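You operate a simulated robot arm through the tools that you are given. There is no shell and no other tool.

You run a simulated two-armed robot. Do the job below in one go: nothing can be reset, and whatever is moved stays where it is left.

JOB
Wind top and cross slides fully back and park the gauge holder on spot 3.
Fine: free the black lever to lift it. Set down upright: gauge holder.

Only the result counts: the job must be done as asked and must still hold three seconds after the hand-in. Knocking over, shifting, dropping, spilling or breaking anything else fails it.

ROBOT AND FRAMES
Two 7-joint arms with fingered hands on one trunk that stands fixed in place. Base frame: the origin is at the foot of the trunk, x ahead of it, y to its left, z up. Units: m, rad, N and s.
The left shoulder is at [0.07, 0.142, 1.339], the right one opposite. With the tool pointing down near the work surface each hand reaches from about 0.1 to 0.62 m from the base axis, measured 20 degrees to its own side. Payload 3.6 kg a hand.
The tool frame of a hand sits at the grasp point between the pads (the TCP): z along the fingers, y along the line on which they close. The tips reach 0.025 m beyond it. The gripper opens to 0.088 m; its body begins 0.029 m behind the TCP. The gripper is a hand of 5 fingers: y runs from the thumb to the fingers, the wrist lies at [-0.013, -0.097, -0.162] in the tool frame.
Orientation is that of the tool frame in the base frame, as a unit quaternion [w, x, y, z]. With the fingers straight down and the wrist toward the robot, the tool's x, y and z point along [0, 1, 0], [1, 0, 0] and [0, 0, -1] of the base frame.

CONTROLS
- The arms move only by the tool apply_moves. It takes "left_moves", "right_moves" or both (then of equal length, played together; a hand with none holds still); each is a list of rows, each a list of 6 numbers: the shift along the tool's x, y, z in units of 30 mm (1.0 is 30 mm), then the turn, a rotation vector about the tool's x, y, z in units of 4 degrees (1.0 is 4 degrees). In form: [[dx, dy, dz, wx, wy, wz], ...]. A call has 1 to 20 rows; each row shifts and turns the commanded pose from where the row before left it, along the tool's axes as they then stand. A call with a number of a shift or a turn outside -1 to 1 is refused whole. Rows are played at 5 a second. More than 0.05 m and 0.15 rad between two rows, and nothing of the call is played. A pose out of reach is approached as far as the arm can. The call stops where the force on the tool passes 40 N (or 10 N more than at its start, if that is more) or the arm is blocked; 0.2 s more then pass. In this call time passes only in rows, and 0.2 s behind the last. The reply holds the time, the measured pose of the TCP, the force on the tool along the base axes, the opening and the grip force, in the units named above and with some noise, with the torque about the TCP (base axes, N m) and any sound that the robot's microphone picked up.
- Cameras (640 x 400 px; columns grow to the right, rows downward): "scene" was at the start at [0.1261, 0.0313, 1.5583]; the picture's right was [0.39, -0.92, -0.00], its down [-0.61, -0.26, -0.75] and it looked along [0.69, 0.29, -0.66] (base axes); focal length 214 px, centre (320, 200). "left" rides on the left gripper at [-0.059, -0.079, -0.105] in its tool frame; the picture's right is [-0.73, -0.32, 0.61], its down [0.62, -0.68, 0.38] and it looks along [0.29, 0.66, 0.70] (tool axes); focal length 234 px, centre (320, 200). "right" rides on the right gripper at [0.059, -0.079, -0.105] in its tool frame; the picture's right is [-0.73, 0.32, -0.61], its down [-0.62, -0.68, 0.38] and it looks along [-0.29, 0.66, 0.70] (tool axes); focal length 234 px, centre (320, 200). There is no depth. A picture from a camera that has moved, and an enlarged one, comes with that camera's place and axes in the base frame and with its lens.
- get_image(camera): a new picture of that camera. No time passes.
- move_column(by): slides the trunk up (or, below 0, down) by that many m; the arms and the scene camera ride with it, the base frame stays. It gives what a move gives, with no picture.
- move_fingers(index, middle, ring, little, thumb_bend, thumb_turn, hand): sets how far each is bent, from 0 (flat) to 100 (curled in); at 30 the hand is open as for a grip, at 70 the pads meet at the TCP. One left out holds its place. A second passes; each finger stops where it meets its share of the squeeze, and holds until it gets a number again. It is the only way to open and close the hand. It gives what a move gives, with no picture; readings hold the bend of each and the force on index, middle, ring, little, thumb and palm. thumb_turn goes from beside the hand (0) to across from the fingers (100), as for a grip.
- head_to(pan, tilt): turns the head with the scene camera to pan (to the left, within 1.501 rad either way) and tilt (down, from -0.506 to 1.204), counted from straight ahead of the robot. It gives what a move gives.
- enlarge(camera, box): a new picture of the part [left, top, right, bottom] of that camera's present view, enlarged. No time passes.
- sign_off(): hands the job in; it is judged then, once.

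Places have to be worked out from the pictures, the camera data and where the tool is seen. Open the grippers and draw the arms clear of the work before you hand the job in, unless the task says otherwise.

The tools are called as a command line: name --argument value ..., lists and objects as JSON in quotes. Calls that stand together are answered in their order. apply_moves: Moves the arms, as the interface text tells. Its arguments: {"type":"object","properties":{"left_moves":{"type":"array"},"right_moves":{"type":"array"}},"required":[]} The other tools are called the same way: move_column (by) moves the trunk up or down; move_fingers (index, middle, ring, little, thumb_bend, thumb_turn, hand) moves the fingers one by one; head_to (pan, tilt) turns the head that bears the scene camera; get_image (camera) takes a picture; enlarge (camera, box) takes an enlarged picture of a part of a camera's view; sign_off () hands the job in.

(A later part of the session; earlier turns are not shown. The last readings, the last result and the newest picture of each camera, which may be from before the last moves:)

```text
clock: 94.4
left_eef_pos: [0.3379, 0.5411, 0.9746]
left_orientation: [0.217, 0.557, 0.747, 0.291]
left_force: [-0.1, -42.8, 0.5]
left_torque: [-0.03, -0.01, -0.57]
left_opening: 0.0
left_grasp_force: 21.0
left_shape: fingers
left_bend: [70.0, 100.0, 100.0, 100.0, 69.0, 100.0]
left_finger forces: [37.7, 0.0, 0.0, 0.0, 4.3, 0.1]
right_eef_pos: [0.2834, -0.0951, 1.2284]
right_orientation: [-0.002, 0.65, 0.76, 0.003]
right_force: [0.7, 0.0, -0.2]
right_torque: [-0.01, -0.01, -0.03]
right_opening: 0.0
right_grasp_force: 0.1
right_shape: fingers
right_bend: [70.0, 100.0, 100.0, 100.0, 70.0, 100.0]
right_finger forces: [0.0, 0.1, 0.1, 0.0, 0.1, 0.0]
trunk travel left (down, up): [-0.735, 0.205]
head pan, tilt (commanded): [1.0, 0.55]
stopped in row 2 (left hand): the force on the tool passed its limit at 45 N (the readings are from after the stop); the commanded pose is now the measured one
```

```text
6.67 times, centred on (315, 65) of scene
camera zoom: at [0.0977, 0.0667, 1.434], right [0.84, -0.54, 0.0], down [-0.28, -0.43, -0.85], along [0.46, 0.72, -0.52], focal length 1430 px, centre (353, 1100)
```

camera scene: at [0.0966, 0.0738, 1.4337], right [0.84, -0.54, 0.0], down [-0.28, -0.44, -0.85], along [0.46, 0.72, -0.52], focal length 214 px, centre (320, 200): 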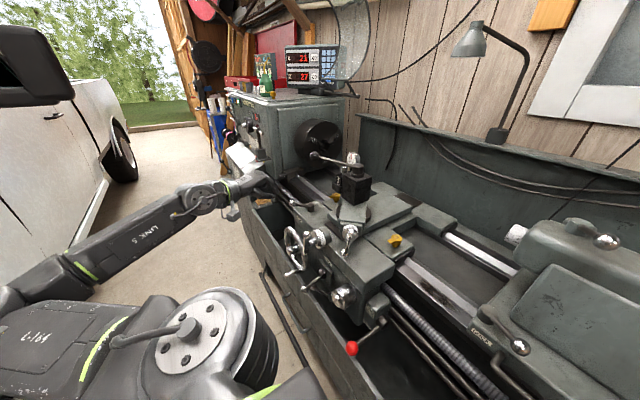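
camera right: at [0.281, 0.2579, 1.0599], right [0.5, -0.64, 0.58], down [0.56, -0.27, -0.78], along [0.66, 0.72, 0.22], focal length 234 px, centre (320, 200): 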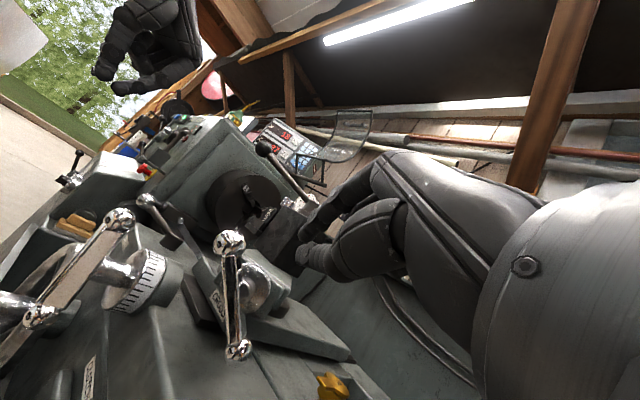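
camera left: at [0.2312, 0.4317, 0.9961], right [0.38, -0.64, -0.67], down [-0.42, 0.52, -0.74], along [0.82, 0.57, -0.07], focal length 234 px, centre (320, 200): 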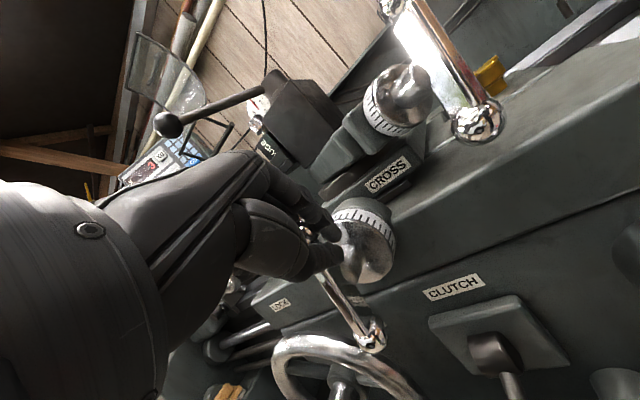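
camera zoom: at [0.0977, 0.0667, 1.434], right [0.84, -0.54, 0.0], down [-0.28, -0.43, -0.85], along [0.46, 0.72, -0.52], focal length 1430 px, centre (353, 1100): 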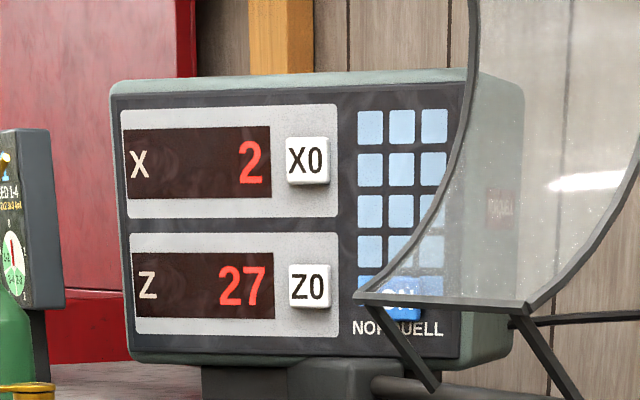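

Firm stop: 43 N, no motion, X = 2. That is the cross slide's rear stop. I ease off to the right and withdraw along the fingers (which also moves away from the bar), then re-check X.

apply_moves --left_moves '[[-0.15, 0, 0, 0, 0, 0], [-0.15, 0, -0.1, 0, 0, 0], [-0.1, 0, -0.7, 0, 0, 0], [0, 0, -0.9, 0, 0, 0], [0, 0, -0.9, 0, 0, 0]]'

enlarge --camera "scene" --box '[270, 200, 350, 280]'

enlarge --camera "scene" --box '[275, 35, 355, 95]'

get_image --camera "left"

```text
clock: 95.6
left_eef_pos: [0.2913, 0.5214, 1.028]
left_orientation: [0.214, 0.553, 0.75, 0.292]
left_force: [-0.3, -0.2, -0.5]
left_torque: [-0.02, 0.02, 0.01]
left_opening: 0.0
left_grasp_force: 0.1
left_shape: fingers
left_bend: [70.0, 100.0, 100.0, 100.0, 70.0, 100.0]
left_finger forces: [0.0, 0.0, 0.0, 0.0, 0.0, 0.0]
right_eef_pos: [0.2836, -0.0909, 1.2287]
right_orientation: [0.0, 0.649, 0.761, 0.002]
right_force: [-0.1, 0.0, 1.1]
right_torque: [-0.02, 0.02, 0.0]
right_opening: 0.0
right_grasp_force: 0.0
right_shape: fingers
right_bend: [70.0, 100.0, 100.0, 100.0, 70.0, 100.0]
right_finger forces: [0.0, 0.0, 0.0, 0.0, 0.0, 0.0]
trunk travel left (down, up): [-0.735, 0.205]
head pan, tilt (commanded): [1.0, 0.55]
```

```text
5.00 times, centred on (310, 240) of scene
camera zoom: at [0.0972, 0.0737, 1.4337], right [0.84, -0.54, 0.0], down [-0.28, -0.44, -0.85], along [0.46, 0.72, -0.52], focal length 1072 px, centre (370, 0)
```

zoom: 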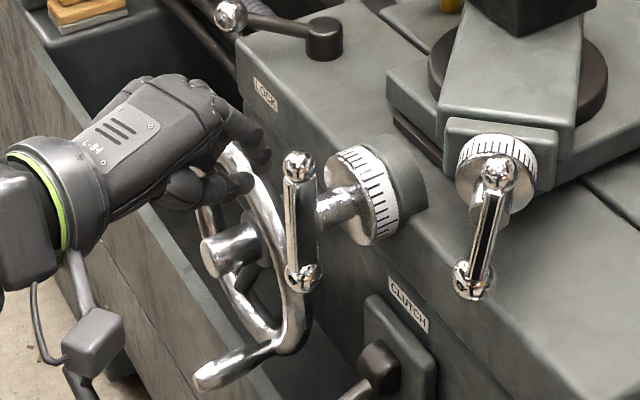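

```text
6.67 times, centred on (315, 65) of scene
camera zoom: at [0.0972, 0.0737, 1.4337], right [0.84, -0.54, 0.0], down [-0.28, -0.44, -0.85], along [0.46, 0.72, -0.52], focal length 1430 px, centre (353, 1100)
```

zoom: 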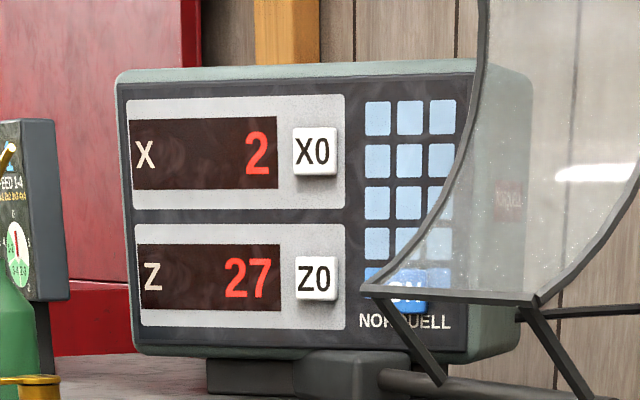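

```text
taken
camera left: at [0.1845, 0.4265, 1.0519], right [0.38, -0.64, -0.67], down [-0.42, 0.52, -0.74], along [0.82, 0.56, -0.07], focal length 234 px, centre (320, 200)
```

left: 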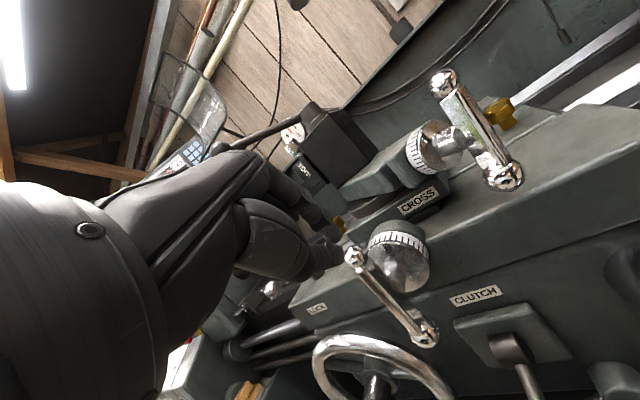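

X stays at 2 with the cross crank hanging at its stop. Now I re-seat the top crank: set the hand to yaw ≈7°, tilt ≈30° again and go to the pre-entry point there.

move_column --by 0.03

apply_moves --left_moves '[[0, 0.3, -0.3, 0, -0.56, 0.62], [0, 0.3, -0.3, 0, -0.56, 0.62], [0, 0, 0, 0, -0.56, 0.62], [0, 0, 0, -1, 0, 0], [0, 0, 0, -1, 0, 0], [0, 0, 0, -1, 0, 0], [0, 0, 0, -1, 0, 0]]'

get_image --camera "left"

```text
clock: 96.3
left_eef_pos: [0.292, 0.5221, 1.0583]
left_orientation: [0.214, 0.553, 0.75, 0.292]
left_force: [-0.9, -0.5, -0.3]
left_torque: [0.0, 0.01, 0.01]
left_opening: 0.0
left_grasp_force: 0.1
left_shape: fingers
left_bend: [70.0, 100.0, 100.0, 100.0, 70.0, 100.0]
left_finger forces: [0.1, 0.0, 0.0, 0.1, 0.0, 0.0]
right_eef_pos: [0.2834, -0.0893, 1.2596]
right_orientation: [-0.001, 0.649, 0.761, 0.001]
right_force: [0.4, -0.6, -0.4]
right_torque: [0.01, -0.03, -0.04]
right_opening: 0.0
right_grasp_force: 0.0
right_shape: fingers
right_bend: [70.0, 100.0, 100.0, 100.0, 70.0, 100.0]
right_finger forces: [0.1, 0.0, 0.0, 0.0, 0.0, 0.0]
trunk travel left (down, up): [-0.765, 0.175]
head pan, tilt (commanded): [1.0, 0.55]
```

```text
clock: 97.9
left_eef_pos: [0.2918, 0.523, 1.0838]
left_orientation: [0.322, 0.577, 0.654, 0.368]
left_force: [0.1, -0.8, 0.9]
left_torque: [0.01, 0.01, -0.01]
left_opening: 0.0
left_grasp_force: 0.0
left_shape: fingers
left_bend: [70.0, 100.0, 100.0, 100.0, 70.0, 100.0]
left_finger forces: [0.1, 0.0, 0.1, 0.0, 0.0, 0.0]
right_eef_pos: [0.2822, -0.0894, 1.259]
right_orientation: [0.0, 0.649, 0.76, 0.002]
right_force: [0.1, -0.2, 0.9]
right_torque: [0.0, -0.02, 0.01]
right_opening: 0.0001
right_grasp_force: 0.1
right_shape: fingers
right_bend: [70.0, 100.0, 100.0, 100.0, 70.0, 100.0]
right_finger forces: [0.0, 0.0, 0.0, 0.0, 0.0, 0.0]
trunk travel left (down, up): [-0.765, 0.175]
head pan, tilt (commanded): [1.0, 0.55]
```

```text
taken
camera left: at [0.1695, 0.4473, 1.0708], right [0.44, -0.67, -0.59], down [-0.11, 0.62, -0.78], along [0.89, 0.41, 0.2], focal length 234 px, centre (320, 200)
```

left: 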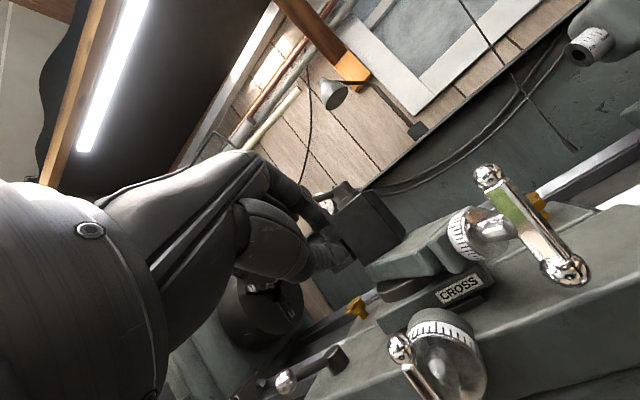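

Orientation is as before (yaw 7°, tilt 31°). I move across to the pre-entry point right of the top crank's upper end.

apply_moves --left_moves '[[-0.9, 0.04, 0.275, 0, 0, 0], [-0.9, 0.04, 0.275, 0, 0, 0], [-0.9, 0.04, 0.275, 0, 0, 0], [-0.9, 0.04, 0.275, 0, 0, 0], [-0.9, 0.04, 0.275, 0, 0, 0]]'

get_image --camera "left"

enlarge --camera "scene" --box '[300, 190, 380, 270]'

```text
clock: 99.1
left_eef_pos: [0.3477, 0.3929, 1.0632]
left_orientation: [0.322, 0.577, 0.655, 0.367]
left_force: [0.1, 0.2, -0.1]
left_torque: [0.01, 0.03, -0.04]
left_opening: 0.0001
left_grasp_force: 0.0
left_shape: fingers
left_bend: [70.0, 100.0, 100.0, 100.0, 70.0, 100.0]
left_finger forces: [0.0, 0.0, 0.0, 0.1, 0.0, 0.1]
right_eef_pos: [0.2835, -0.0879, 1.2598]
right_orientation: [0.0, 0.649, 0.761, 0.001]
right_force: [0.7, -0.2, 0.0]
right_torque: [0.01, 0.02, 0.01]
right_opening: 0.0001
right_grasp_force: 0.0
right_shape: fingers
right_bend: [70.0, 100.0, 100.0, 100.0, 70.0, 100.0]
right_finger forces: [0.1, 0.0, 0.1, 0.0, 0.0, 0.1]
trunk travel left (down, up): [-0.765, 0.175]
head pan, tilt (commanded): [1.0, 0.55]
```

```text
taken
camera left: at [0.225, 0.3175, 1.0517], right [0.44, -0.68, -0.59], down [-0.11, 0.62, -0.78], along [0.89, 0.41, 0.19], focal length 234 px, centre (320, 200)
```

left: 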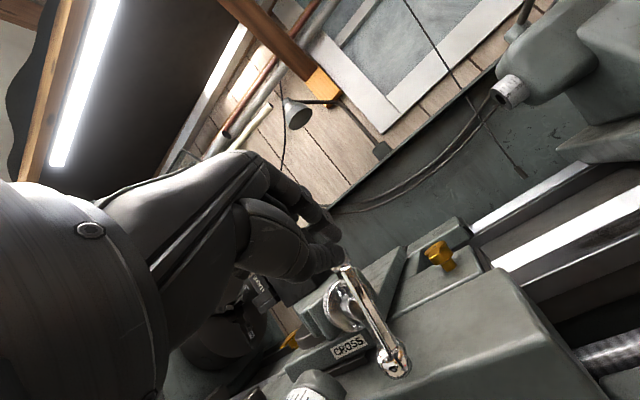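

```text
5.00 times, centred on (340, 230) of scene
camera zoom: at [0.0988, 0.0754, 1.4634], right [0.84, -0.54, 0.0], down [-0.28, -0.44, -0.85], along [0.46, 0.72, -0.52], focal length 1072 px, centre (220, 50)
```

zoom: 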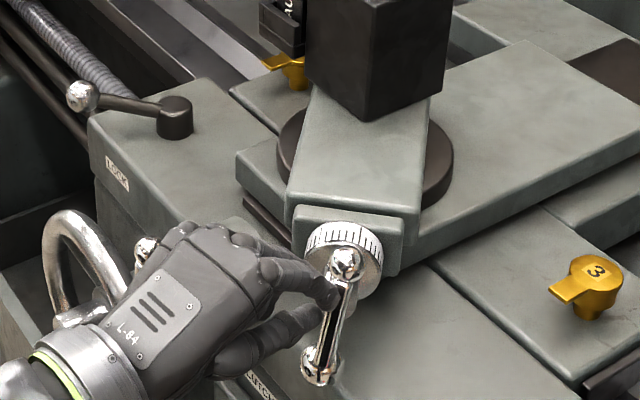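

Crank centre is ≈(0.398, 0.423, 1.002). I insert to the right of the bar, then push gently left.

apply_moves --left_moves '[[-0.2, 0.05, 0.6, 0, 0, 0], [0, 0.05, 0.6, 0, 0, 0], [0, 0.04, 0.6, 0, 0, 0], [0, 0, 0.5, 0, 0, 0]]'

get_image --camera "left"

enlarge --camera "scene" --box '[300, 190, 380, 270]'

```text
clock: 100.1
left_eef_pos: [0.4082, 0.3924, 1.0372]
left_orientation: [0.322, 0.577, 0.654, 0.368]
left_force: [-1.7, -0.4, 2.9]
left_torque: [0.05, 0.01, 0.05]
left_opening: 0.0
left_grasp_force: 1.5
left_shape: fingers
left_bend: [70.0, 100.0, 100.0, 100.0, 70.0, 100.0]
left_finger forces: [0.1, 0.0, 3.7, 0.0, 0.0, 0.1]
right_eef_pos: [0.281, -0.0928, 1.2594]
right_orientation: [0.0, 0.649, 0.761, 0.003]
right_force: [-0.1, 0.0, -0.2]
right_torque: [0.01, -0.01, -0.01]
right_opening: 0.0004
right_grasp_force: 0.1
right_shape: fingers
right_bend: [70.0, 100.0, 100.0, 100.0, 70.0, 100.0]
right_finger forces: [0.1, 0.0, 0.1, 0.0, 0.0, 0.0]
trunk travel left (down, up): [-0.765, 0.175]
head pan, tilt (commanded): [1.0, 0.55]
```

```text
taken
camera left: at [0.2845, 0.3174, 1.0237], right [0.44, -0.67, -0.6], down [-0.11, 0.62, -0.78], along [0.89, 0.41, 0.2], focal length 234 px, centre (320, 200)
```

left: 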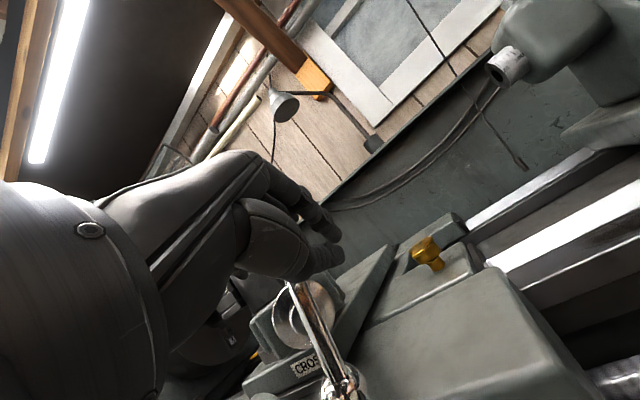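

```text
5.00 times, centred on (340, 230) of scene
camera zoom: at [0.0949, 0.0714, 1.4641], right [0.84, -0.54, 0.0], down [-0.28, -0.44, -0.85], along [0.46, 0.72, -0.52], focal length 1072 px, centre (220, 50)
```

zoom: 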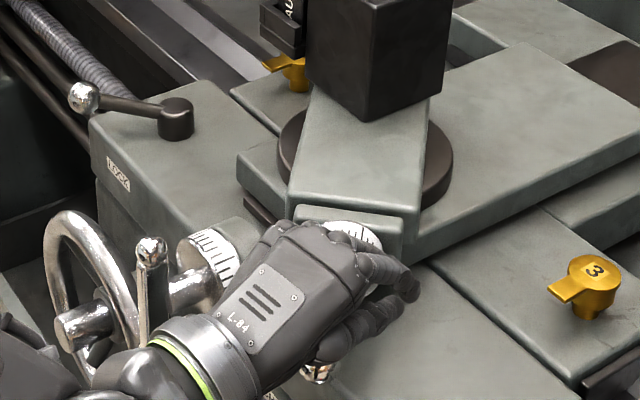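

I back off 5 mm in depth and move left in small steps to contact the bar.

apply_moves --left_moves '[[0, 0, -0.17, 0, 0, 0], [0.2635, -0.107, -0.1734, 0, 0, 0], [0.13, -0.053, -0.087, 0, 0, 0]]'

apply_moves --left_moves '[[0.13, -0.053, -0.087, 0, 0, 0]]'

enlarge --camera "left" --box '[230, 180, 430, 400]'

```text
clock: 100.9
left_eef_pos: [0.3948, 0.4043, 1.0359]
left_orientation: [0.322, 0.577, 0.655, 0.367]
left_force: [0.0, -1.5, 0.1]
left_torque: [-0.01, -0.02, -0.03]
left_opening: 0.0
left_grasp_force: 0.6
left_shape: fingers
left_bend: [70.0, 100.0, 100.0, 100.0, 70.0, 100.0]
left_finger forces: [0.0, 0.0, 0.0, 0.0, 1.9, 0.0]
right_eef_pos: [0.2845, -0.0892, 1.2592]
right_orientation: [-0.001, 0.649, 0.761, 0.0]
right_force: [-0.3, 0.8, -0.5]
right_torque: [0.01, 0.0, 0.0]
right_opening: 0.0
right_grasp_force: 0.1
right_shape: fingers
right_bend: [70.0, 100.0, 100.0, 100.0, 70.0, 100.0]
right_finger forces: [0.0, 0.0, 0.0, 0.1, 0.0, 0.1]
trunk travel left (down, up): [-0.765, 0.175]
head pan, tilt (commanded): [1.0, 0.55]
```

```text
clock: 101.3
left_eef_pos: [0.3898, 0.4069, 1.0371]
left_orientation: [0.321, 0.578, 0.654, 0.367]
left_force: [0.3, -2.7, 0.6]
left_torque: [-0.04, 0.0, -0.01]
left_opening: 0.0001
left_grasp_force: 1.5
left_shape: fingers
left_bend: [70.0, 100.0, 100.0, 100.0, 71.0, 100.0]
left_finger forces: [0.0, 0.0, 0.0, 0.0, 2.9, 0.1]
right_eef_pos: [0.2821, -0.0908, 1.26]
right_orientation: [-0.001, 0.65, 0.76, 0.001]
right_force: [-0.8, 0.6, 0.4]
right_torque: [-0.01, 0.01, 0.01]
right_opening: 0.0
right_grasp_force: 0.1
right_shape: fingers
right_bend: [70.0, 100.0, 100.0, 100.0, 70.0, 100.0]
right_finger forces: [0.0, 0.0, 0.0, 0.0, 0.0, 0.0]
trunk travel left (down, up): [-0.765, 0.175]
head pan, tilt (commanded): [1.0, 0.55]
```

```text
1.82 times, centred on (330, 290) of left
camera zoom: at [0.2668, 0.3323, 1.0239], right [0.44, -0.67, -0.6], down [-0.11, 0.62, -0.78], along [0.89, 0.4, 0.2], focal length 426 px, centre (302, 36)
```

zoom: 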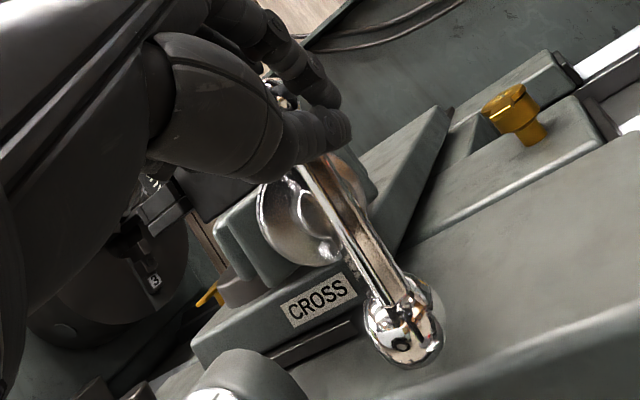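

The bar follows at ~3 N. I continue in small steps until the force climbs.

apply_moves --left_moves '[[0.12, -0.05, -0.08, 0, 0, 0]]'

apply_moves --left_moves '[[0.12, -0.05, -0.08, 0, 0, 0]]'

apply_moves --left_moves '[[0.12, -0.05, -0.08, 0, 0, 0]]'

enlarge --camera "scene" --box '[300, 190, 380, 270]'

enlarge --camera "left" --box '[230, 180, 430, 400]'

```text
clock: 101.7
left_eef_pos: [0.3875, 0.4092, 1.037]
left_orientation: [0.322, 0.578, 0.654, 0.367]
left_force: [2.2, -4.1, 0.2]
left_torque: [-0.05, -0.05, -0.04]
left_opening: 0.0002
left_grasp_force: 1.9
left_shape: fingers
left_bend: [70.0, 100.0, 100.0, 100.0, 71.0, 100.0]
left_finger forces: [0.1, 0.1, 0.1, 0.1, 4.9, 0.0]
right_eef_pos: [0.2841, -0.0907, 1.2595]
right_orientation: [-0.001, 0.65, 0.76, 0.0]
right_force: [0.8, -0.1, 0.1]
right_torque: [0.03, 0.04, 0.0]
right_opening: 0.0
right_grasp_force: 0.1
right_shape: fingers
right_bend: [70.0, 100.0, 100.0, 100.0, 70.0, 100.0]
right_finger forces: [0.1, 0.0, 0.0, 0.0, 0.0, 0.0]
trunk travel left (down, up): [-0.765, 0.175]
head pan, tilt (commanded): [1.0, 0.55]
```

```text
clock: 102.1
left_eef_pos: [0.3841, 0.4106, 1.0371]
left_orientation: [0.321, 0.578, 0.654, 0.367]
left_force: [3.9, -8.2, -0.4]
left_torque: [-0.05, -0.04, -0.11]
left_opening: 0.0
left_grasp_force: 4.1
left_shape: fingers
left_bend: [69.0, 100.0, 100.0, 100.0, 71.0, 99.0]
left_finger forces: [1.8, 0.1, 0.0, 0.0, 5.6, 0.0]
right_eef_pos: [0.2844, -0.092, 1.2584]
right_orientation: [-0.001, 0.649, 0.761, 0.001]
right_force: [-0.8, -0.1, 0.0]
right_torque: [0.01, 0.01, -0.02]
right_opening: 0.0001
right_grasp_force: 0.0
right_shape: fingers
right_bend: [70.0, 100.0, 100.0, 100.0, 70.0, 100.0]
right_finger forces: [0.1, 0.0, 0.0, 0.1, 0.0, 0.0]
trunk travel left (down, up): [-0.765, 0.175]
head pan, tilt (commanded): [1.0, 0.55]
```

```text
clock: 102.5
left_eef_pos: [0.3826, 0.4125, 1.0376]
left_orientation: [0.321, 0.579, 0.654, 0.367]
left_force: [5.1, -13.3, -2.6]
left_torque: [-0.08, 0.0, -0.22]
left_opening: 0.0
left_grasp_force: 6.9
left_shape: fingers
left_bend: [68.0, 100.0, 100.0, 100.0, 71.0, 98.0]
left_finger forces: [7.5, 0.0, 0.1, 0.0, 6.8, 0.0]
right_eef_pos: [0.2852, -0.0921, 1.2588]
right_orientation: [-0.002, 0.65, 0.76, 0.002]
right_force: [0.1, 0.4, 0.0]
right_torque: [-0.01, 0.05, 0.0]
right_opening: 0.0
right_grasp_force: 0.2
right_shape: fingers
right_bend: [70.0, 100.0, 100.0, 100.0, 70.0, 100.0]
right_finger forces: [0.0, 0.0, 0.0, 0.0, 0.0, 0.0]
trunk travel left (down, up): [-0.765, 0.175]
head pan, tilt (commanded): [1.0, 0.55]
```

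```text
5.00 times, centred on (340, 230) of scene
camera zoom: at [0.0993, 0.0699, 1.4637], right [0.84, -0.54, 0.0], down [-0.28, -0.44, -0.85], along [0.46, 0.72, -0.52], focal length 1072 px, centre (220, 50)
```

zoom: 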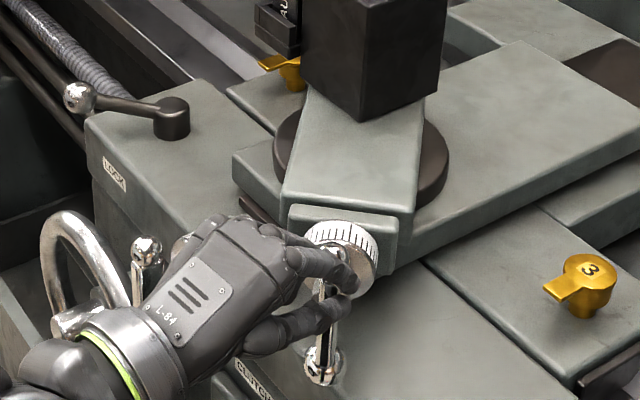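

```text
1.82 times, centred on (330, 290) of left
camera zoom: at [0.2592, 0.3388, 1.0244], right [0.43, -0.67, -0.6], down [-0.11, 0.62, -0.78], along [0.89, 0.4, 0.2], focal length 426 px, centre (302, 36)
```

zoom: 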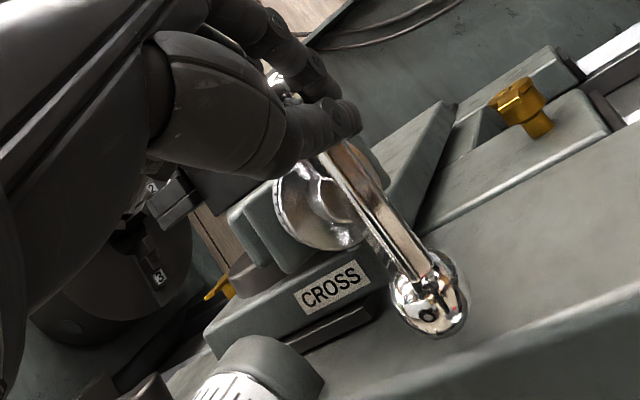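

Force rises without further bar movement: it is at the stop again. I check X, then separate to the right in small steps before withdrawing.

enlarge --camera "scene" --box '[275, 40, 355, 100]'

apply_moves --left_moves '[[-0.12, 0.05, 0.08, 0, 0, 0], [-0.12, 0.05, 0.08, 0, 0, 0], [-0.12, 0.05, 0.08, 0, 0, 0], [-0.2, 0.08, 0.13, 0, 0, 0]]'

enlarge --camera "left" --box '[230, 180, 430, 400]'

enlarge --camera "scene" --box '[300, 190, 380, 270]'

```text
6.67 times, centred on (315, 70) of scene
camera zoom: at [0.0993, 0.0699, 1.4637], right [0.84, -0.54, 0.0], down [-0.28, -0.44, -0.85], along [0.46, 0.72, -0.52], focal length 1430 px, centre (353, 1067)
```

zoom: 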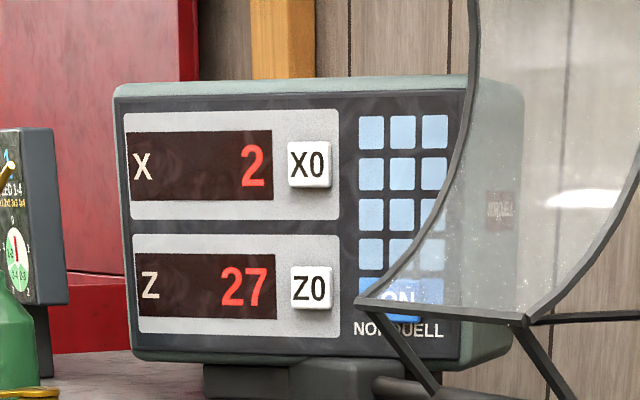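

```text
clock: 103.5
left_eef_pos: [0.3969, 0.4034, 1.0352]
left_orientation: [0.321, 0.577, 0.655, 0.367]
left_force: [-0.9, -0.4, -0.7]
left_torque: [0.02, 0.0, 0.0]
left_opening: 0.0
left_grasp_force: 0.0
left_shape: fingers
left_bend: [70.0, 100.0, 100.0, 100.0, 70.0, 100.0]
left_finger forces: [0.1, 0.1, 0.0, 0.0, 0.0, 0.2]
right_eef_pos: [0.2826, -0.0896, 1.2598]
right_orientation: [0.0, 0.65, 0.76, 0.0]
right_force: [0.2, 0.2, 0.0]
right_torque: [0.05, 0.01, 0.0]
right_opening: 0.0002
right_grasp_force: 0.1
right_shape: fingers
right_bend: [70.0, 100.0, 100.0, 100.0, 70.0, 100.0]
right_finger forces: [0.0, 0.0, 0.0, 0.1, 0.0, 0.0]
trunk travel left (down, up): [-0.765, 0.175]
head pan, tilt (commanded): [1.0, 0.55]
```

```text
1.82 times, centred on (330, 290) of left
camera zoom: at [0.2728, 0.3281, 1.0232], right [0.44, -0.67, -0.59], down [-0.11, 0.62, -0.78], along [0.89, 0.41, 0.2], focal length 426 px, centre (302, 36)
```

zoom: 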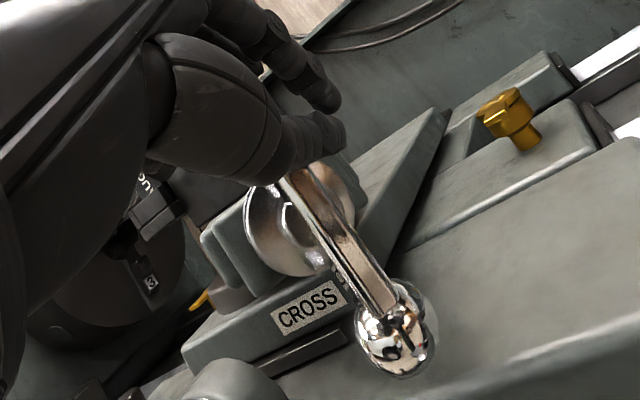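

```text
5.00 times, centred on (340, 230) of scene
camera zoom: at [0.0977, 0.0752, 1.4636], right [0.84, -0.54, 0.0], down [-0.28, -0.44, -0.85], along [0.46, 0.72, -0.52], focal length 1072 px, centre (220, 50)
```

zoom: 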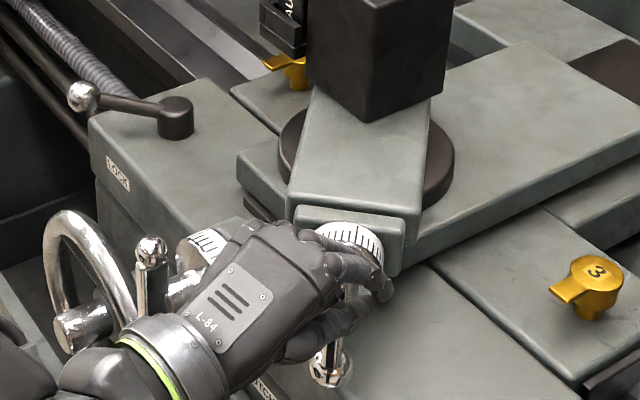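

No contact now. I withdraw along the finger axis and check the crank and the whole post.

apply_moves --left_moves '[[0, 0, -0.9, 0, 0, 0], [0, 0, -0.9, 0, 0, 0], [0, 0, -0.9, 0, 0, 0], [0.3, 0, -0.5, 0, 0, 0], [0.9, 0.1, -0.2, 0, 0, 0], [0.9, 0.1, -0.2, 0, 0, 0], [0.9, 0.1, 0, 0, 0, 0]]'

get_image --camera "scene"

enlarge --camera "scene" --box '[300, 190, 380, 270]'

enlarge --camera "scene" --box '[300, 140, 380, 220]'

```text
clock: 105.1
left_eef_pos: [0.298, 0.4886, 1.0945]
left_orientation: [0.322, 0.578, 0.655, 0.366]
left_force: [-0.4, -0.2, -1.0]
left_torque: [0.02, -0.01, -0.01]
left_opening: 0.0001
left_grasp_force: 0.0
left_shape: fingers
left_bend: [70.0, 100.0, 100.0, 100.0, 70.0, 100.0]
left_finger forces: [0.0, 0.0, 0.0, 0.0, 0.0, 0.0]
left hand out of reach, approached as far as the arm can: row 3, 4
right_eef_pos: [0.283, -0.0897, 1.2594]
right_orientation: [0.0, 0.649, 0.76, 0.0]
right_force: [0.0, 0.0, -0.6]
right_torque: [-0.01, -0.01, 0.01]
right_opening: 0.0
right_grasp_force: 0.0
right_shape: fingers
right_bend: [70.0, 100.0, 100.0, 100.0, 70.0, 100.0]
right_finger forces: [0.0, 0.0, 0.0, 0.0, 0.1, 0.0]
trunk travel left (down, up): [-0.765, 0.175]
head pan, tilt (commanded): [1.0, 0.55]
```

```text
taken
camera scene: at [0.097, 0.0753, 1.4636], right [0.84, -0.54, 0.0], down [-0.28, -0.44, -0.85], along [0.46, 0.72, -0.52], focal length 214 px, centre (320, 200)
```

scene: 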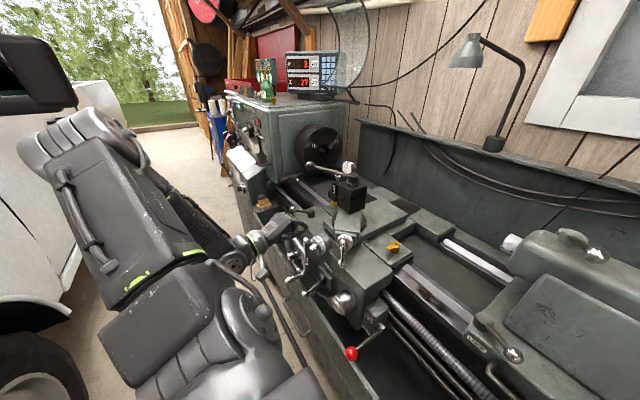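

```text
5.00 times, centred on (340, 230) of scene
camera zoom: at [0.097, 0.0753, 1.4636], right [0.84, -0.54, 0.0], down [-0.28, -0.44, -0.85], along [0.46, 0.72, -0.52], focal length 1072 px, centre (220, 50)
```

zoom: 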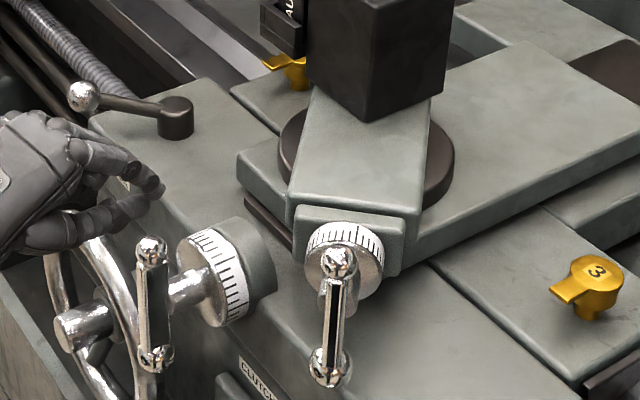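

```text
5.00 times, centred on (340, 180) of scene
camera zoom: at [0.097, 0.0753, 1.4636], right [0.84, -0.54, 0.0], down [-0.28, -0.44, -0.85], along [0.46, 0.72, -0.52], focal length 1072 px, centre (220, 300)
```

zoom: 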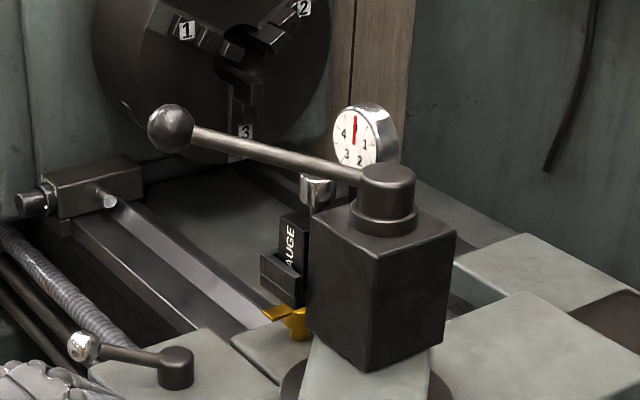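

Both cranks hang at their stops and X reads 2. Next the lever: hub ≈(0.565, 0.587), ball ≈(0.44, 0.67, 1.18), post square to the axes with the gauge holder on its headstock side. I raise the left hand and bring its camera closer for a second view.

apply_moves --left_moves '[[0, 0.8, -0.5, 0, 0, 0], [0, 0.8, -0.5, 0, 0, 0], [0, 0.8, -0.5, 0.5, 0, 0], [0, 0.7, -0.6, 1, 0, 0], [0, 0.7, -0.6, 1, 0, 0], [0.6, 0.6, -0.5, 1, 0, 0], [0.6, 0.6, -0.3, 1, 0, 0], [0.6, 0.6, 0, 1, 0, -0.5], [0.6, 0.6, 0, 1, 0, -0.5], [0.3, 0.6, 0, 1, 0, -0.5]]'

get_image --camera "left"

get_image --camera "scene"

```text
clock: 107.3
left_eef_pos: [0.3375, 0.572, 1.2999]
left_orientation: [0.175, 0.603, 0.759, 0.171]
left_force: [-0.1, -0.2, 0.3]
left_torque: [0.0, -0.03, -0.05]
left_opening: 0.0
left_grasp_force: 0.1
left_shape: fingers
left_bend: [70.0, 100.0, 100.0, 100.0, 70.0, 100.0]
left_finger forces: [0.1, 0.0, 0.0, 0.0, 0.0, 0.0]
left hand out of reach, approached as far as the arm can: row 4
right_eef_pos: [0.283, -0.0894, 1.2589]
right_orientation: [0.0, 0.649, 0.761, 0.001]
right_force: [-0.6, -0.9, -0.2]
right_torque: [0.02, 0.02, 0.0]
right_opening: 0.0001
right_grasp_force: 0.1
right_shape: fingers
right_bend: [70.0, 100.0, 100.0, 100.0, 70.0, 100.0]
right_finger forces: [0.0, 0.0, 0.0, 0.0, 0.1, 0.0]
trunk travel left (down, up): [-0.765, 0.175]
head pan, tilt (commanded): [1.0, 0.55]
```

```text
taken
camera left: at [0.2331, 0.4922, 1.3587], right [0.16, -0.75, -0.64], down [-0.53, 0.48, -0.69], along [0.83, 0.46, -0.32], focal length 234 px, centre (320, 200)
```

left: 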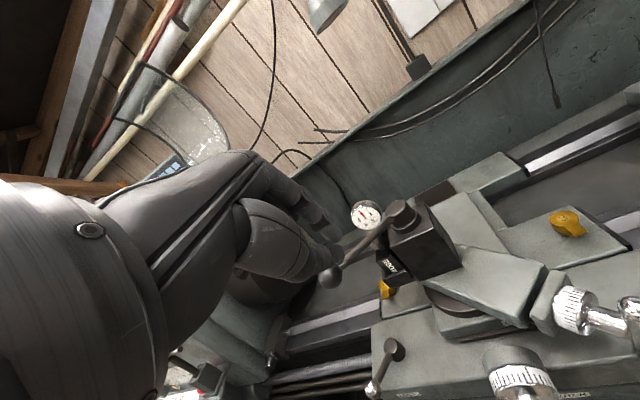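

```text
taken
camera scene: at [0.098, 0.0748, 1.4635], right [0.84, -0.54, 0.0], down [-0.28, -0.44, -0.85], along [0.46, 0.72, -0.52], focal length 214 px, centre (320, 200)
```

scene: 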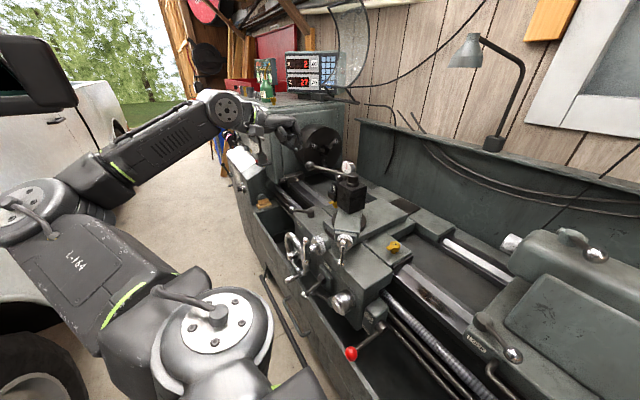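

I zoom into the post from both cameras for triangulation.

enlarge --camera "left" --box '[310, 180, 470, 310]'

enlarge --camera "scene" --box '[300, 150, 380, 220]'

```text
3.08 times, centred on (390, 245) of left
camera zoom: at [0.2331, 0.4922, 1.3587], right [0.16, -0.75, -0.64], down [-0.53, 0.48, -0.69], along [0.83, 0.46, -0.32], focal length 720 px, centre (105, 62)
```

zoom: 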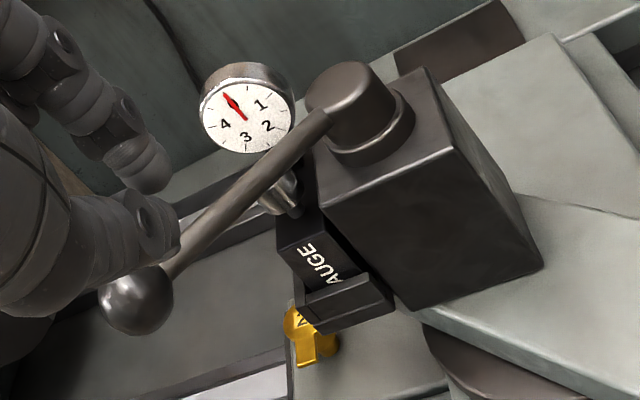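

```text
5.71 times, centred on (340, 185) of scene
camera zoom: at [0.098, 0.0748, 1.4635], right [0.84, -0.54, 0.0], down [-0.28, -0.44, -0.85], along [0.46, 0.72, -0.52], focal length 1226 px, centre (206, 286)
```

zoom: 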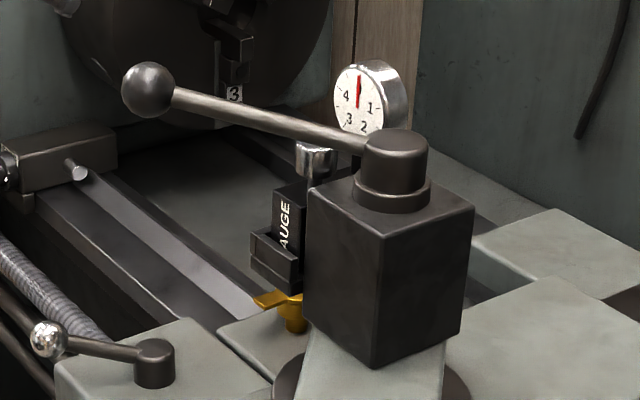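

Triangulated: lever ball (0.442, 0.677, 1.178), hub (0.558, 0.579), post top z≈1.116, gauge holder on the +y side with label face at (0.523, 0.641, 1.078) and dial at (0.577, 0.636, 1.154). I first test reach: yaw the hand left and move above the lever's far side.

apply_moves --left_moves '[[0, 0, 0, -0.058, 0.4575, -0.855], [0, 0, 0, -0.058, 0.4575, -0.855], [0, 0, 0, -0.058, 0.4575, -0.855], [0, 0, 0, -0.058, 0.4575, -0.855], [0, 0, 0, -0.058, 0.4575, -0.855], [0, 0, 0, -0.058, 0.4575, -0.855], [0, 0, 0, -0.058, 0.4575, -0.855], [0, 0, 0, -0.058, 0.4575, -0.855], [0, 0, 0, -0.058, 0.4575, -0.855]]'

get_image --camera "left"

```text
clock: 109.3
left_eef_pos: [0.3389, 0.5702, 1.3017]
left_orientation: [0.116, 0.347, 0.905, 0.218]
left_force: [0.6, 0.2, 0.1]
left_torque: [0.07, 0.0, -0.01]
left_opening: 0.0003
left_grasp_force: 0.0
left_shape: fingers
left_bend: [70.0, 100.0, 100.0, 100.0, 70.0, 100.0]
left_finger forces: [0.1, 0.0, 0.0, 0.1, 0.0, 0.0]
right_eef_pos: [0.2843, -0.0903, 1.2584]
right_orientation: [-0.001, 0.649, 0.761, 0.0]
right_force: [0.4, 0.4, 0.2]
right_torque: [0.03, 0.0, 0.01]
right_opening: 0.0
right_grasp_force: 0.0
right_shape: fingers
right_bend: [70.0, 100.0, 100.0, 100.0, 70.0, 100.0]
right_finger forces: [0.0, 0.0, 0.0, 0.0, 0.0, 0.1]
trunk travel left (down, up): [-0.765, 0.175]
head pan, tilt (commanded): [1.0, 0.55]
```

```text
taken
camera left: at [0.2975, 0.4456, 1.3588], right [0.56, -0.52, -0.64], down [-0.71, 0.09, -0.7], along [0.42, 0.85, -0.32], focal length 234 px, centre (320, 200)
```

left: 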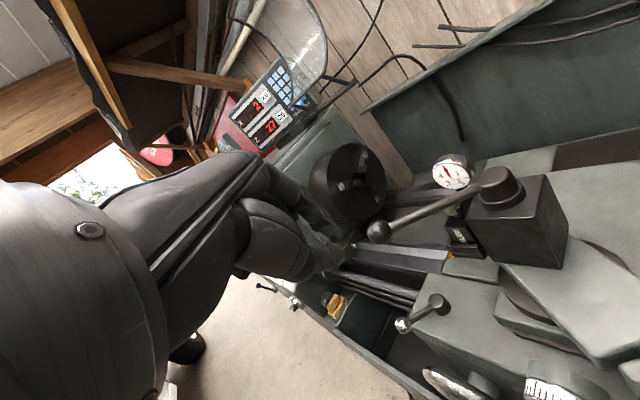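

I move to a point just above and beyond the lever near its ball to test the reach.

apply_moves --left_moves '[[-0.131, 0.559, 0.648, 0, 0, 0], [-0.131, 0.559, 0.648, 0, 0, 0], [-0.131, 0.559, 0.648, 0, 0, 0], [-0.131, 0.559, 0.648, 0, 0, 0], [-0.131, 0.559, 0.648, 0, 0, 0], [-0.131, 0.559, 0.648, 0, 0, 0], [-0.131, 0.559, 0.648, 0, 0, 0]]'

get_image --camera "left"

enlarge --camera "scene" --box '[260, 110, 400, 220]'

```text
clock: 110.9
left_eef_pos: [0.4745, 0.6743, 1.2368]
left_orientation: [0.115, 0.347, 0.905, 0.217]
left_force: [-0.2, -0.2, -0.7]
left_torque: [-0.02, 0.0, 0.0]
left_opening: 0.0
left_grasp_force: 0.1
left_shape: fingers
left_bend: [70.0, 100.0, 100.0, 100.0, 70.0, 100.0]
left_finger forces: [0.1, 0.0, 0.1, 0.1, 0.1, 0.0]
right_eef_pos: [0.2826, -0.0899, 1.2585]
right_orientation: [0.001, 0.649, 0.761, 0.0]
right_force: [0.3, 0.2, 0.4]
right_torque: [0.0, 0.01, 0.03]
right_opening: 0.0001
right_grasp_force: 0.1
right_shape: fingers
right_bend: [70.0, 100.0, 100.0, 100.0, 70.0, 100.0]
right_finger forces: [0.0, 0.1, 0.0, 0.1, 0.0, 0.0]
trunk travel left (down, up): [-0.765, 0.175]
head pan, tilt (commanded): [1.0, 0.55]
```

```text
taken
camera left: at [0.434, 0.5489, 1.2947], right [0.56, -0.52, -0.64], down [-0.71, 0.09, -0.7], along [0.42, 0.85, -0.32], focal length 234 px, centre (320, 200)
```

left: 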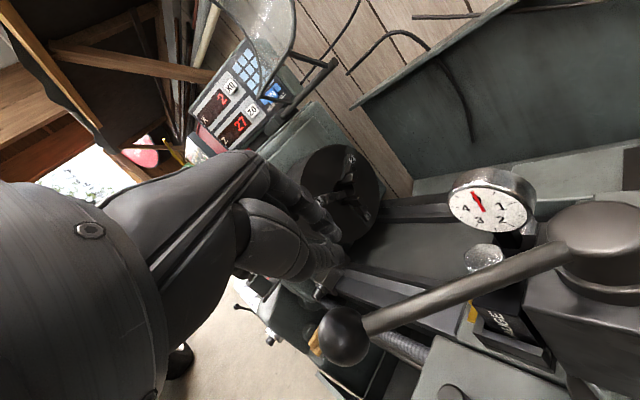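

```text
3.64 times, centred on (330, 165) of scene
camera zoom: at [0.0985, 0.0756, 1.4635], right [0.84, -0.54, 0.0], down [-0.28, -0.44, -0.85], along [0.46, 0.72, -0.52], focal length 780 px, centre (284, 327)
```

zoom: 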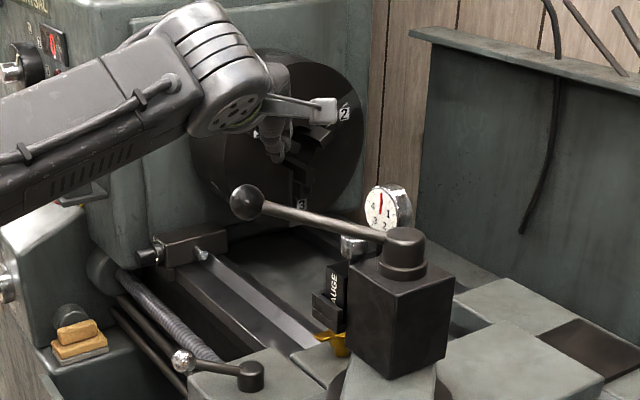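

The left arm reaches easily. The lever must swing away from the dial, i.e. counter-clockwise towards me, so I place the poker just beyond the bar (≈100 mm from the hub) and lower it behind the lever.

apply_moves --left_moves '[[-0.84, 0.16, 0.14, 0, 0, 0], [0.042, -0.343, 0.634, 0, 0, 0], [0.042, -0.343, 0.634, 0, 0, 0], [0.042, -0.343, 0.634, 0, 0, 0]]'

get_image --camera "left"

enlarge --camera "scene" --box '[280, 130, 380, 210]'

```text
clock: 111.9
left_eef_pos: [0.4988, 0.6584, 1.1744]
left_orientation: [0.117, 0.347, 0.904, 0.218]
left_force: [3.3, 1.5, 9.5]
left_torque: [-0.17, 0.15, 0.04]
left_opening: 0.0002
left_grasp_force: 4.8
left_shape: fingers
left_bend: [69.0, 100.0, 100.0, 100.0, 72.0, 100.0]
left_finger forces: [0.0, 0.0, 0.0, 0.0, 9.9, 0.1]
right_eef_pos: [0.2842, -0.092, 1.2595]
right_orientation: [-0.001, 0.649, 0.761, 0.0]
right_force: [0.6, 0.3, 0.2]
right_torque: [0.0, -0.01, -0.02]
right_opening: 0.0
right_grasp_force: 0.2
right_shape: fingers
right_bend: [70.0, 100.0, 100.0, 100.0, 70.0, 100.0]
right_finger forces: [0.0, 0.0, 0.0, 0.0, 0.1, 0.0]
trunk travel left (down, up): [-0.765, 0.175]
head pan, tilt (commanded): [1.0, 0.55]
```

```text
taken
camera left: at [0.4574, 0.534, 1.2319], right [0.57, -0.52, -0.64], down [-0.71, 0.09, -0.7], along [0.42, 0.85, -0.31], focal length 234 px, centre (320, 200)
```

left: 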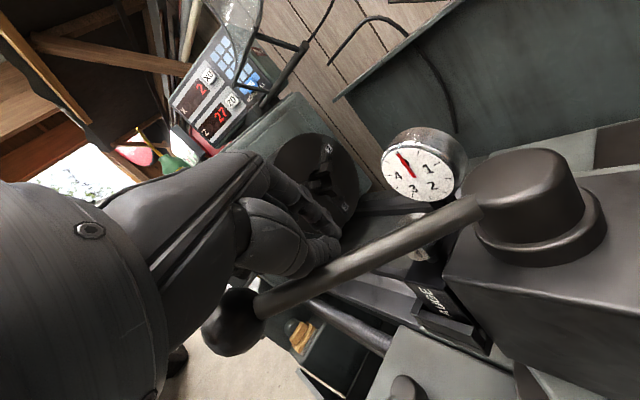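

```text
5.00 times, centred on (330, 170) of scene
camera zoom: at [0.0976, 0.0731, 1.4639], right [0.84, -0.54, 0.0], down [-0.28, -0.44, -0.85], along [0.46, 0.72, -0.52], focal length 1072 px, centre (270, 350)
```

zoom: 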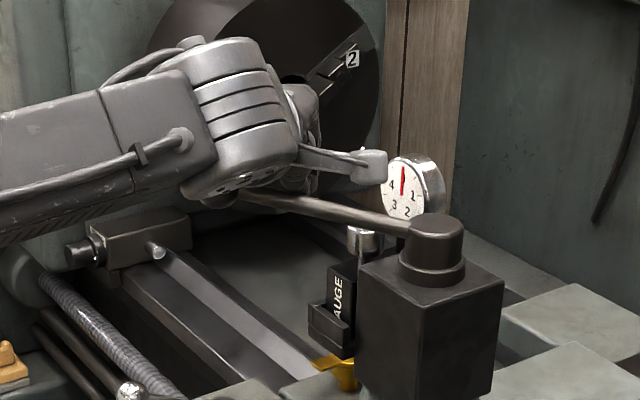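

The thumb tip sits on top of the bar (10 N). I lift 12 mm, go 15 mm further beyond, and lower again.

apply_moves --left_moves '[[-0.023, 0.19, -0.352, 0, 0, 0], [0.023, 0.44, 0.236, 0, 0, 0], [0.02, -0.17, 0.31, 0, 0, 0], [0.02, -0.17, 0.31, 0, 0, 0]]'

get_image --camera "left"

enlarge --camera "left" --box '[220, 180, 480, 360]'

```text
clock: 112.9
left_eef_pos: [0.5059, 0.6679, 1.1681]
left_orientation: [0.118, 0.347, 0.904, 0.22]
left_force: [2.9, 1.9, 14.4]
left_torque: [-0.37, 0.37, -0.01]
left_opening: 0.0
left_grasp_force: 7.6
left_shape: fingers
left_bend: [69.0, 100.0, 100.0, 100.0, 70.0, 100.0]
left_finger forces: [0.1, 0.0, 0.1, 0.0, 15.6, 0.0]
right_eef_pos: [0.2813, -0.0934, 1.2596]
right_orientation: [0.0, 0.649, 0.761, 0.002]
right_force: [0.0, -0.3, 0.0]
right_torque: [0.04, 0.03, -0.02]
right_opening: 0.0
right_grasp_force: 0.0
right_shape: fingers
right_bend: [70.0, 100.0, 100.0, 100.0, 70.0, 100.0]
right_finger forces: [0.0, 0.0, 0.0, 0.0, 0.1, 0.0]
trunk travel left (down, up): [-0.765, 0.175]
head pan, tilt (commanded): [1.0, 0.55]
```

```text
taken
camera left: at [0.4646, 0.5423, 1.2256], right [0.57, -0.51, -0.64], down [-0.71, 0.09, -0.7], along [0.42, 0.85, -0.31], focal length 234 px, centre (320, 200)
```

left: 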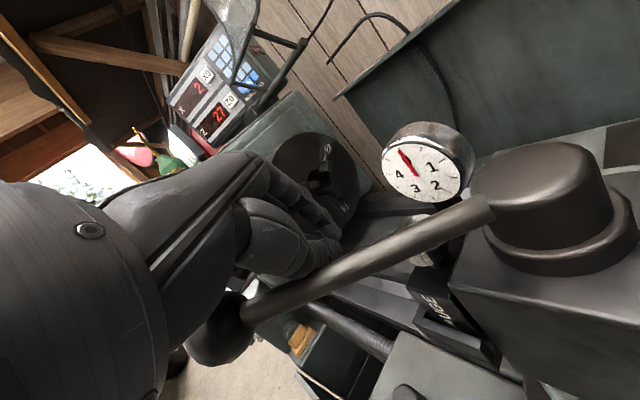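

```text
2.22 times, centred on (350, 270) of left
camera zoom: at [0.4646, 0.5423, 1.2256], right [0.57, -0.51, -0.64], down [-0.71, 0.09, -0.7], along [0.42, 0.85, -0.31], focal length 520 px, centre (253, 44)
```

zoom: 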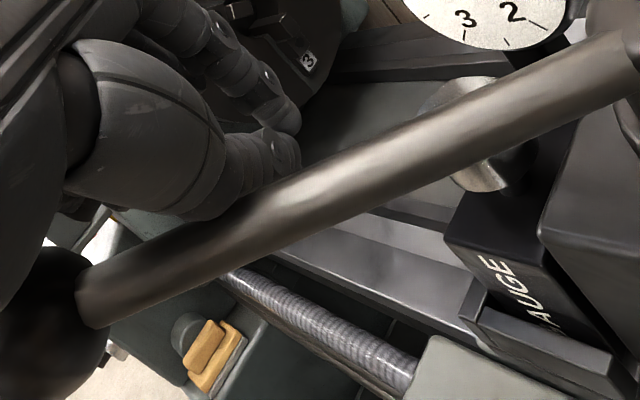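

The thumb's tip is now beyond the bar. I relieve the downward pressure by 4 mm and pull towards me (−n direction) to swing the lever counter-clockwise.

apply_moves --left_moves '[[-0.008, 0.063, -0.117, 0, 0, 0], [-0.015, -0.293, -0.158, 0, 0, 0], [-0.015, -0.293, -0.158, 0, 0, 0], [-0.015, -0.293, -0.158, 0, 0, 0]]'

get_image --camera "left"

enlarge --camera "scene" --box '[280, 130, 380, 210]'

```text
clock: 113.9
left_eef_pos: [0.4875, 0.6462, 1.1696]
left_orientation: [0.115, 0.348, 0.905, 0.217]
left_force: [5.8, -0.8, 6.4]
left_torque: [-0.17, 0.15, 0.11]
left_opening: 0.0002
left_grasp_force: 3.3
left_shape: fingers
left_bend: [70.0, 100.0, 100.0, 100.0, 70.0, 100.0]
left_finger forces: [0.0, 0.0, 0.0, 0.0, 8.1, 0.1]
right_eef_pos: [0.2827, -0.0907, 1.258]
right_orientation: [-0.001, 0.649, 0.761, 0.002]
right_force: [0.2, -0.2, 0.1]
right_torque: [-0.02, 0.02, -0.02]
right_opening: 0.0
right_grasp_force: 0.1
right_shape: fingers
right_bend: [70.0, 100.0, 100.0, 100.0, 70.0, 100.0]
right_finger forces: [0.0, 0.0, 0.0, 0.0, 0.0, 0.0]
trunk travel left (down, up): [-0.765, 0.175]
head pan, tilt (commanded): [1.0, 0.55]
```

```text
taken
camera left: at [0.4476, 0.5215, 1.2271], right [0.56, -0.52, -0.64], down [-0.71, 0.09, -0.7], along [0.42, 0.85, -0.32], focal length 234 px, centre (320, 200)
```

left: 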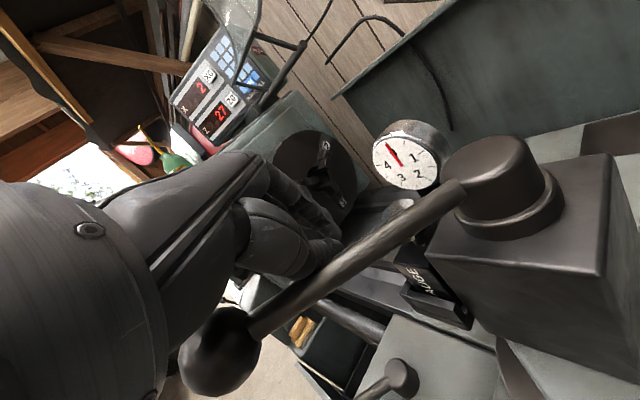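

```text
5.00 times, centred on (330, 170) of scene
camera zoom: at [0.0976, 0.0728, 1.4637], right [0.84, -0.54, 0.0], down [-0.28, -0.44, -0.85], along [0.46, 0.72, -0.52], focal length 1072 px, centre (270, 350)
```

zoom: 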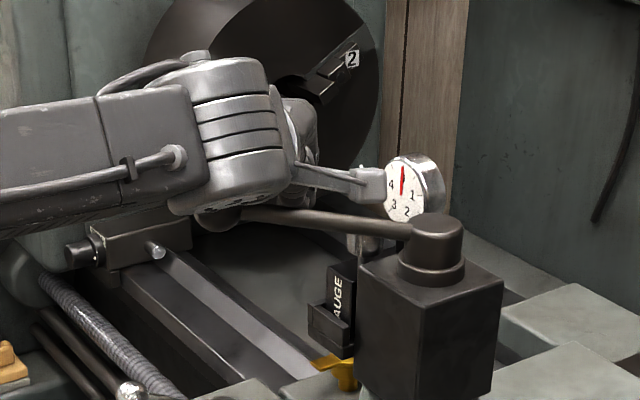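

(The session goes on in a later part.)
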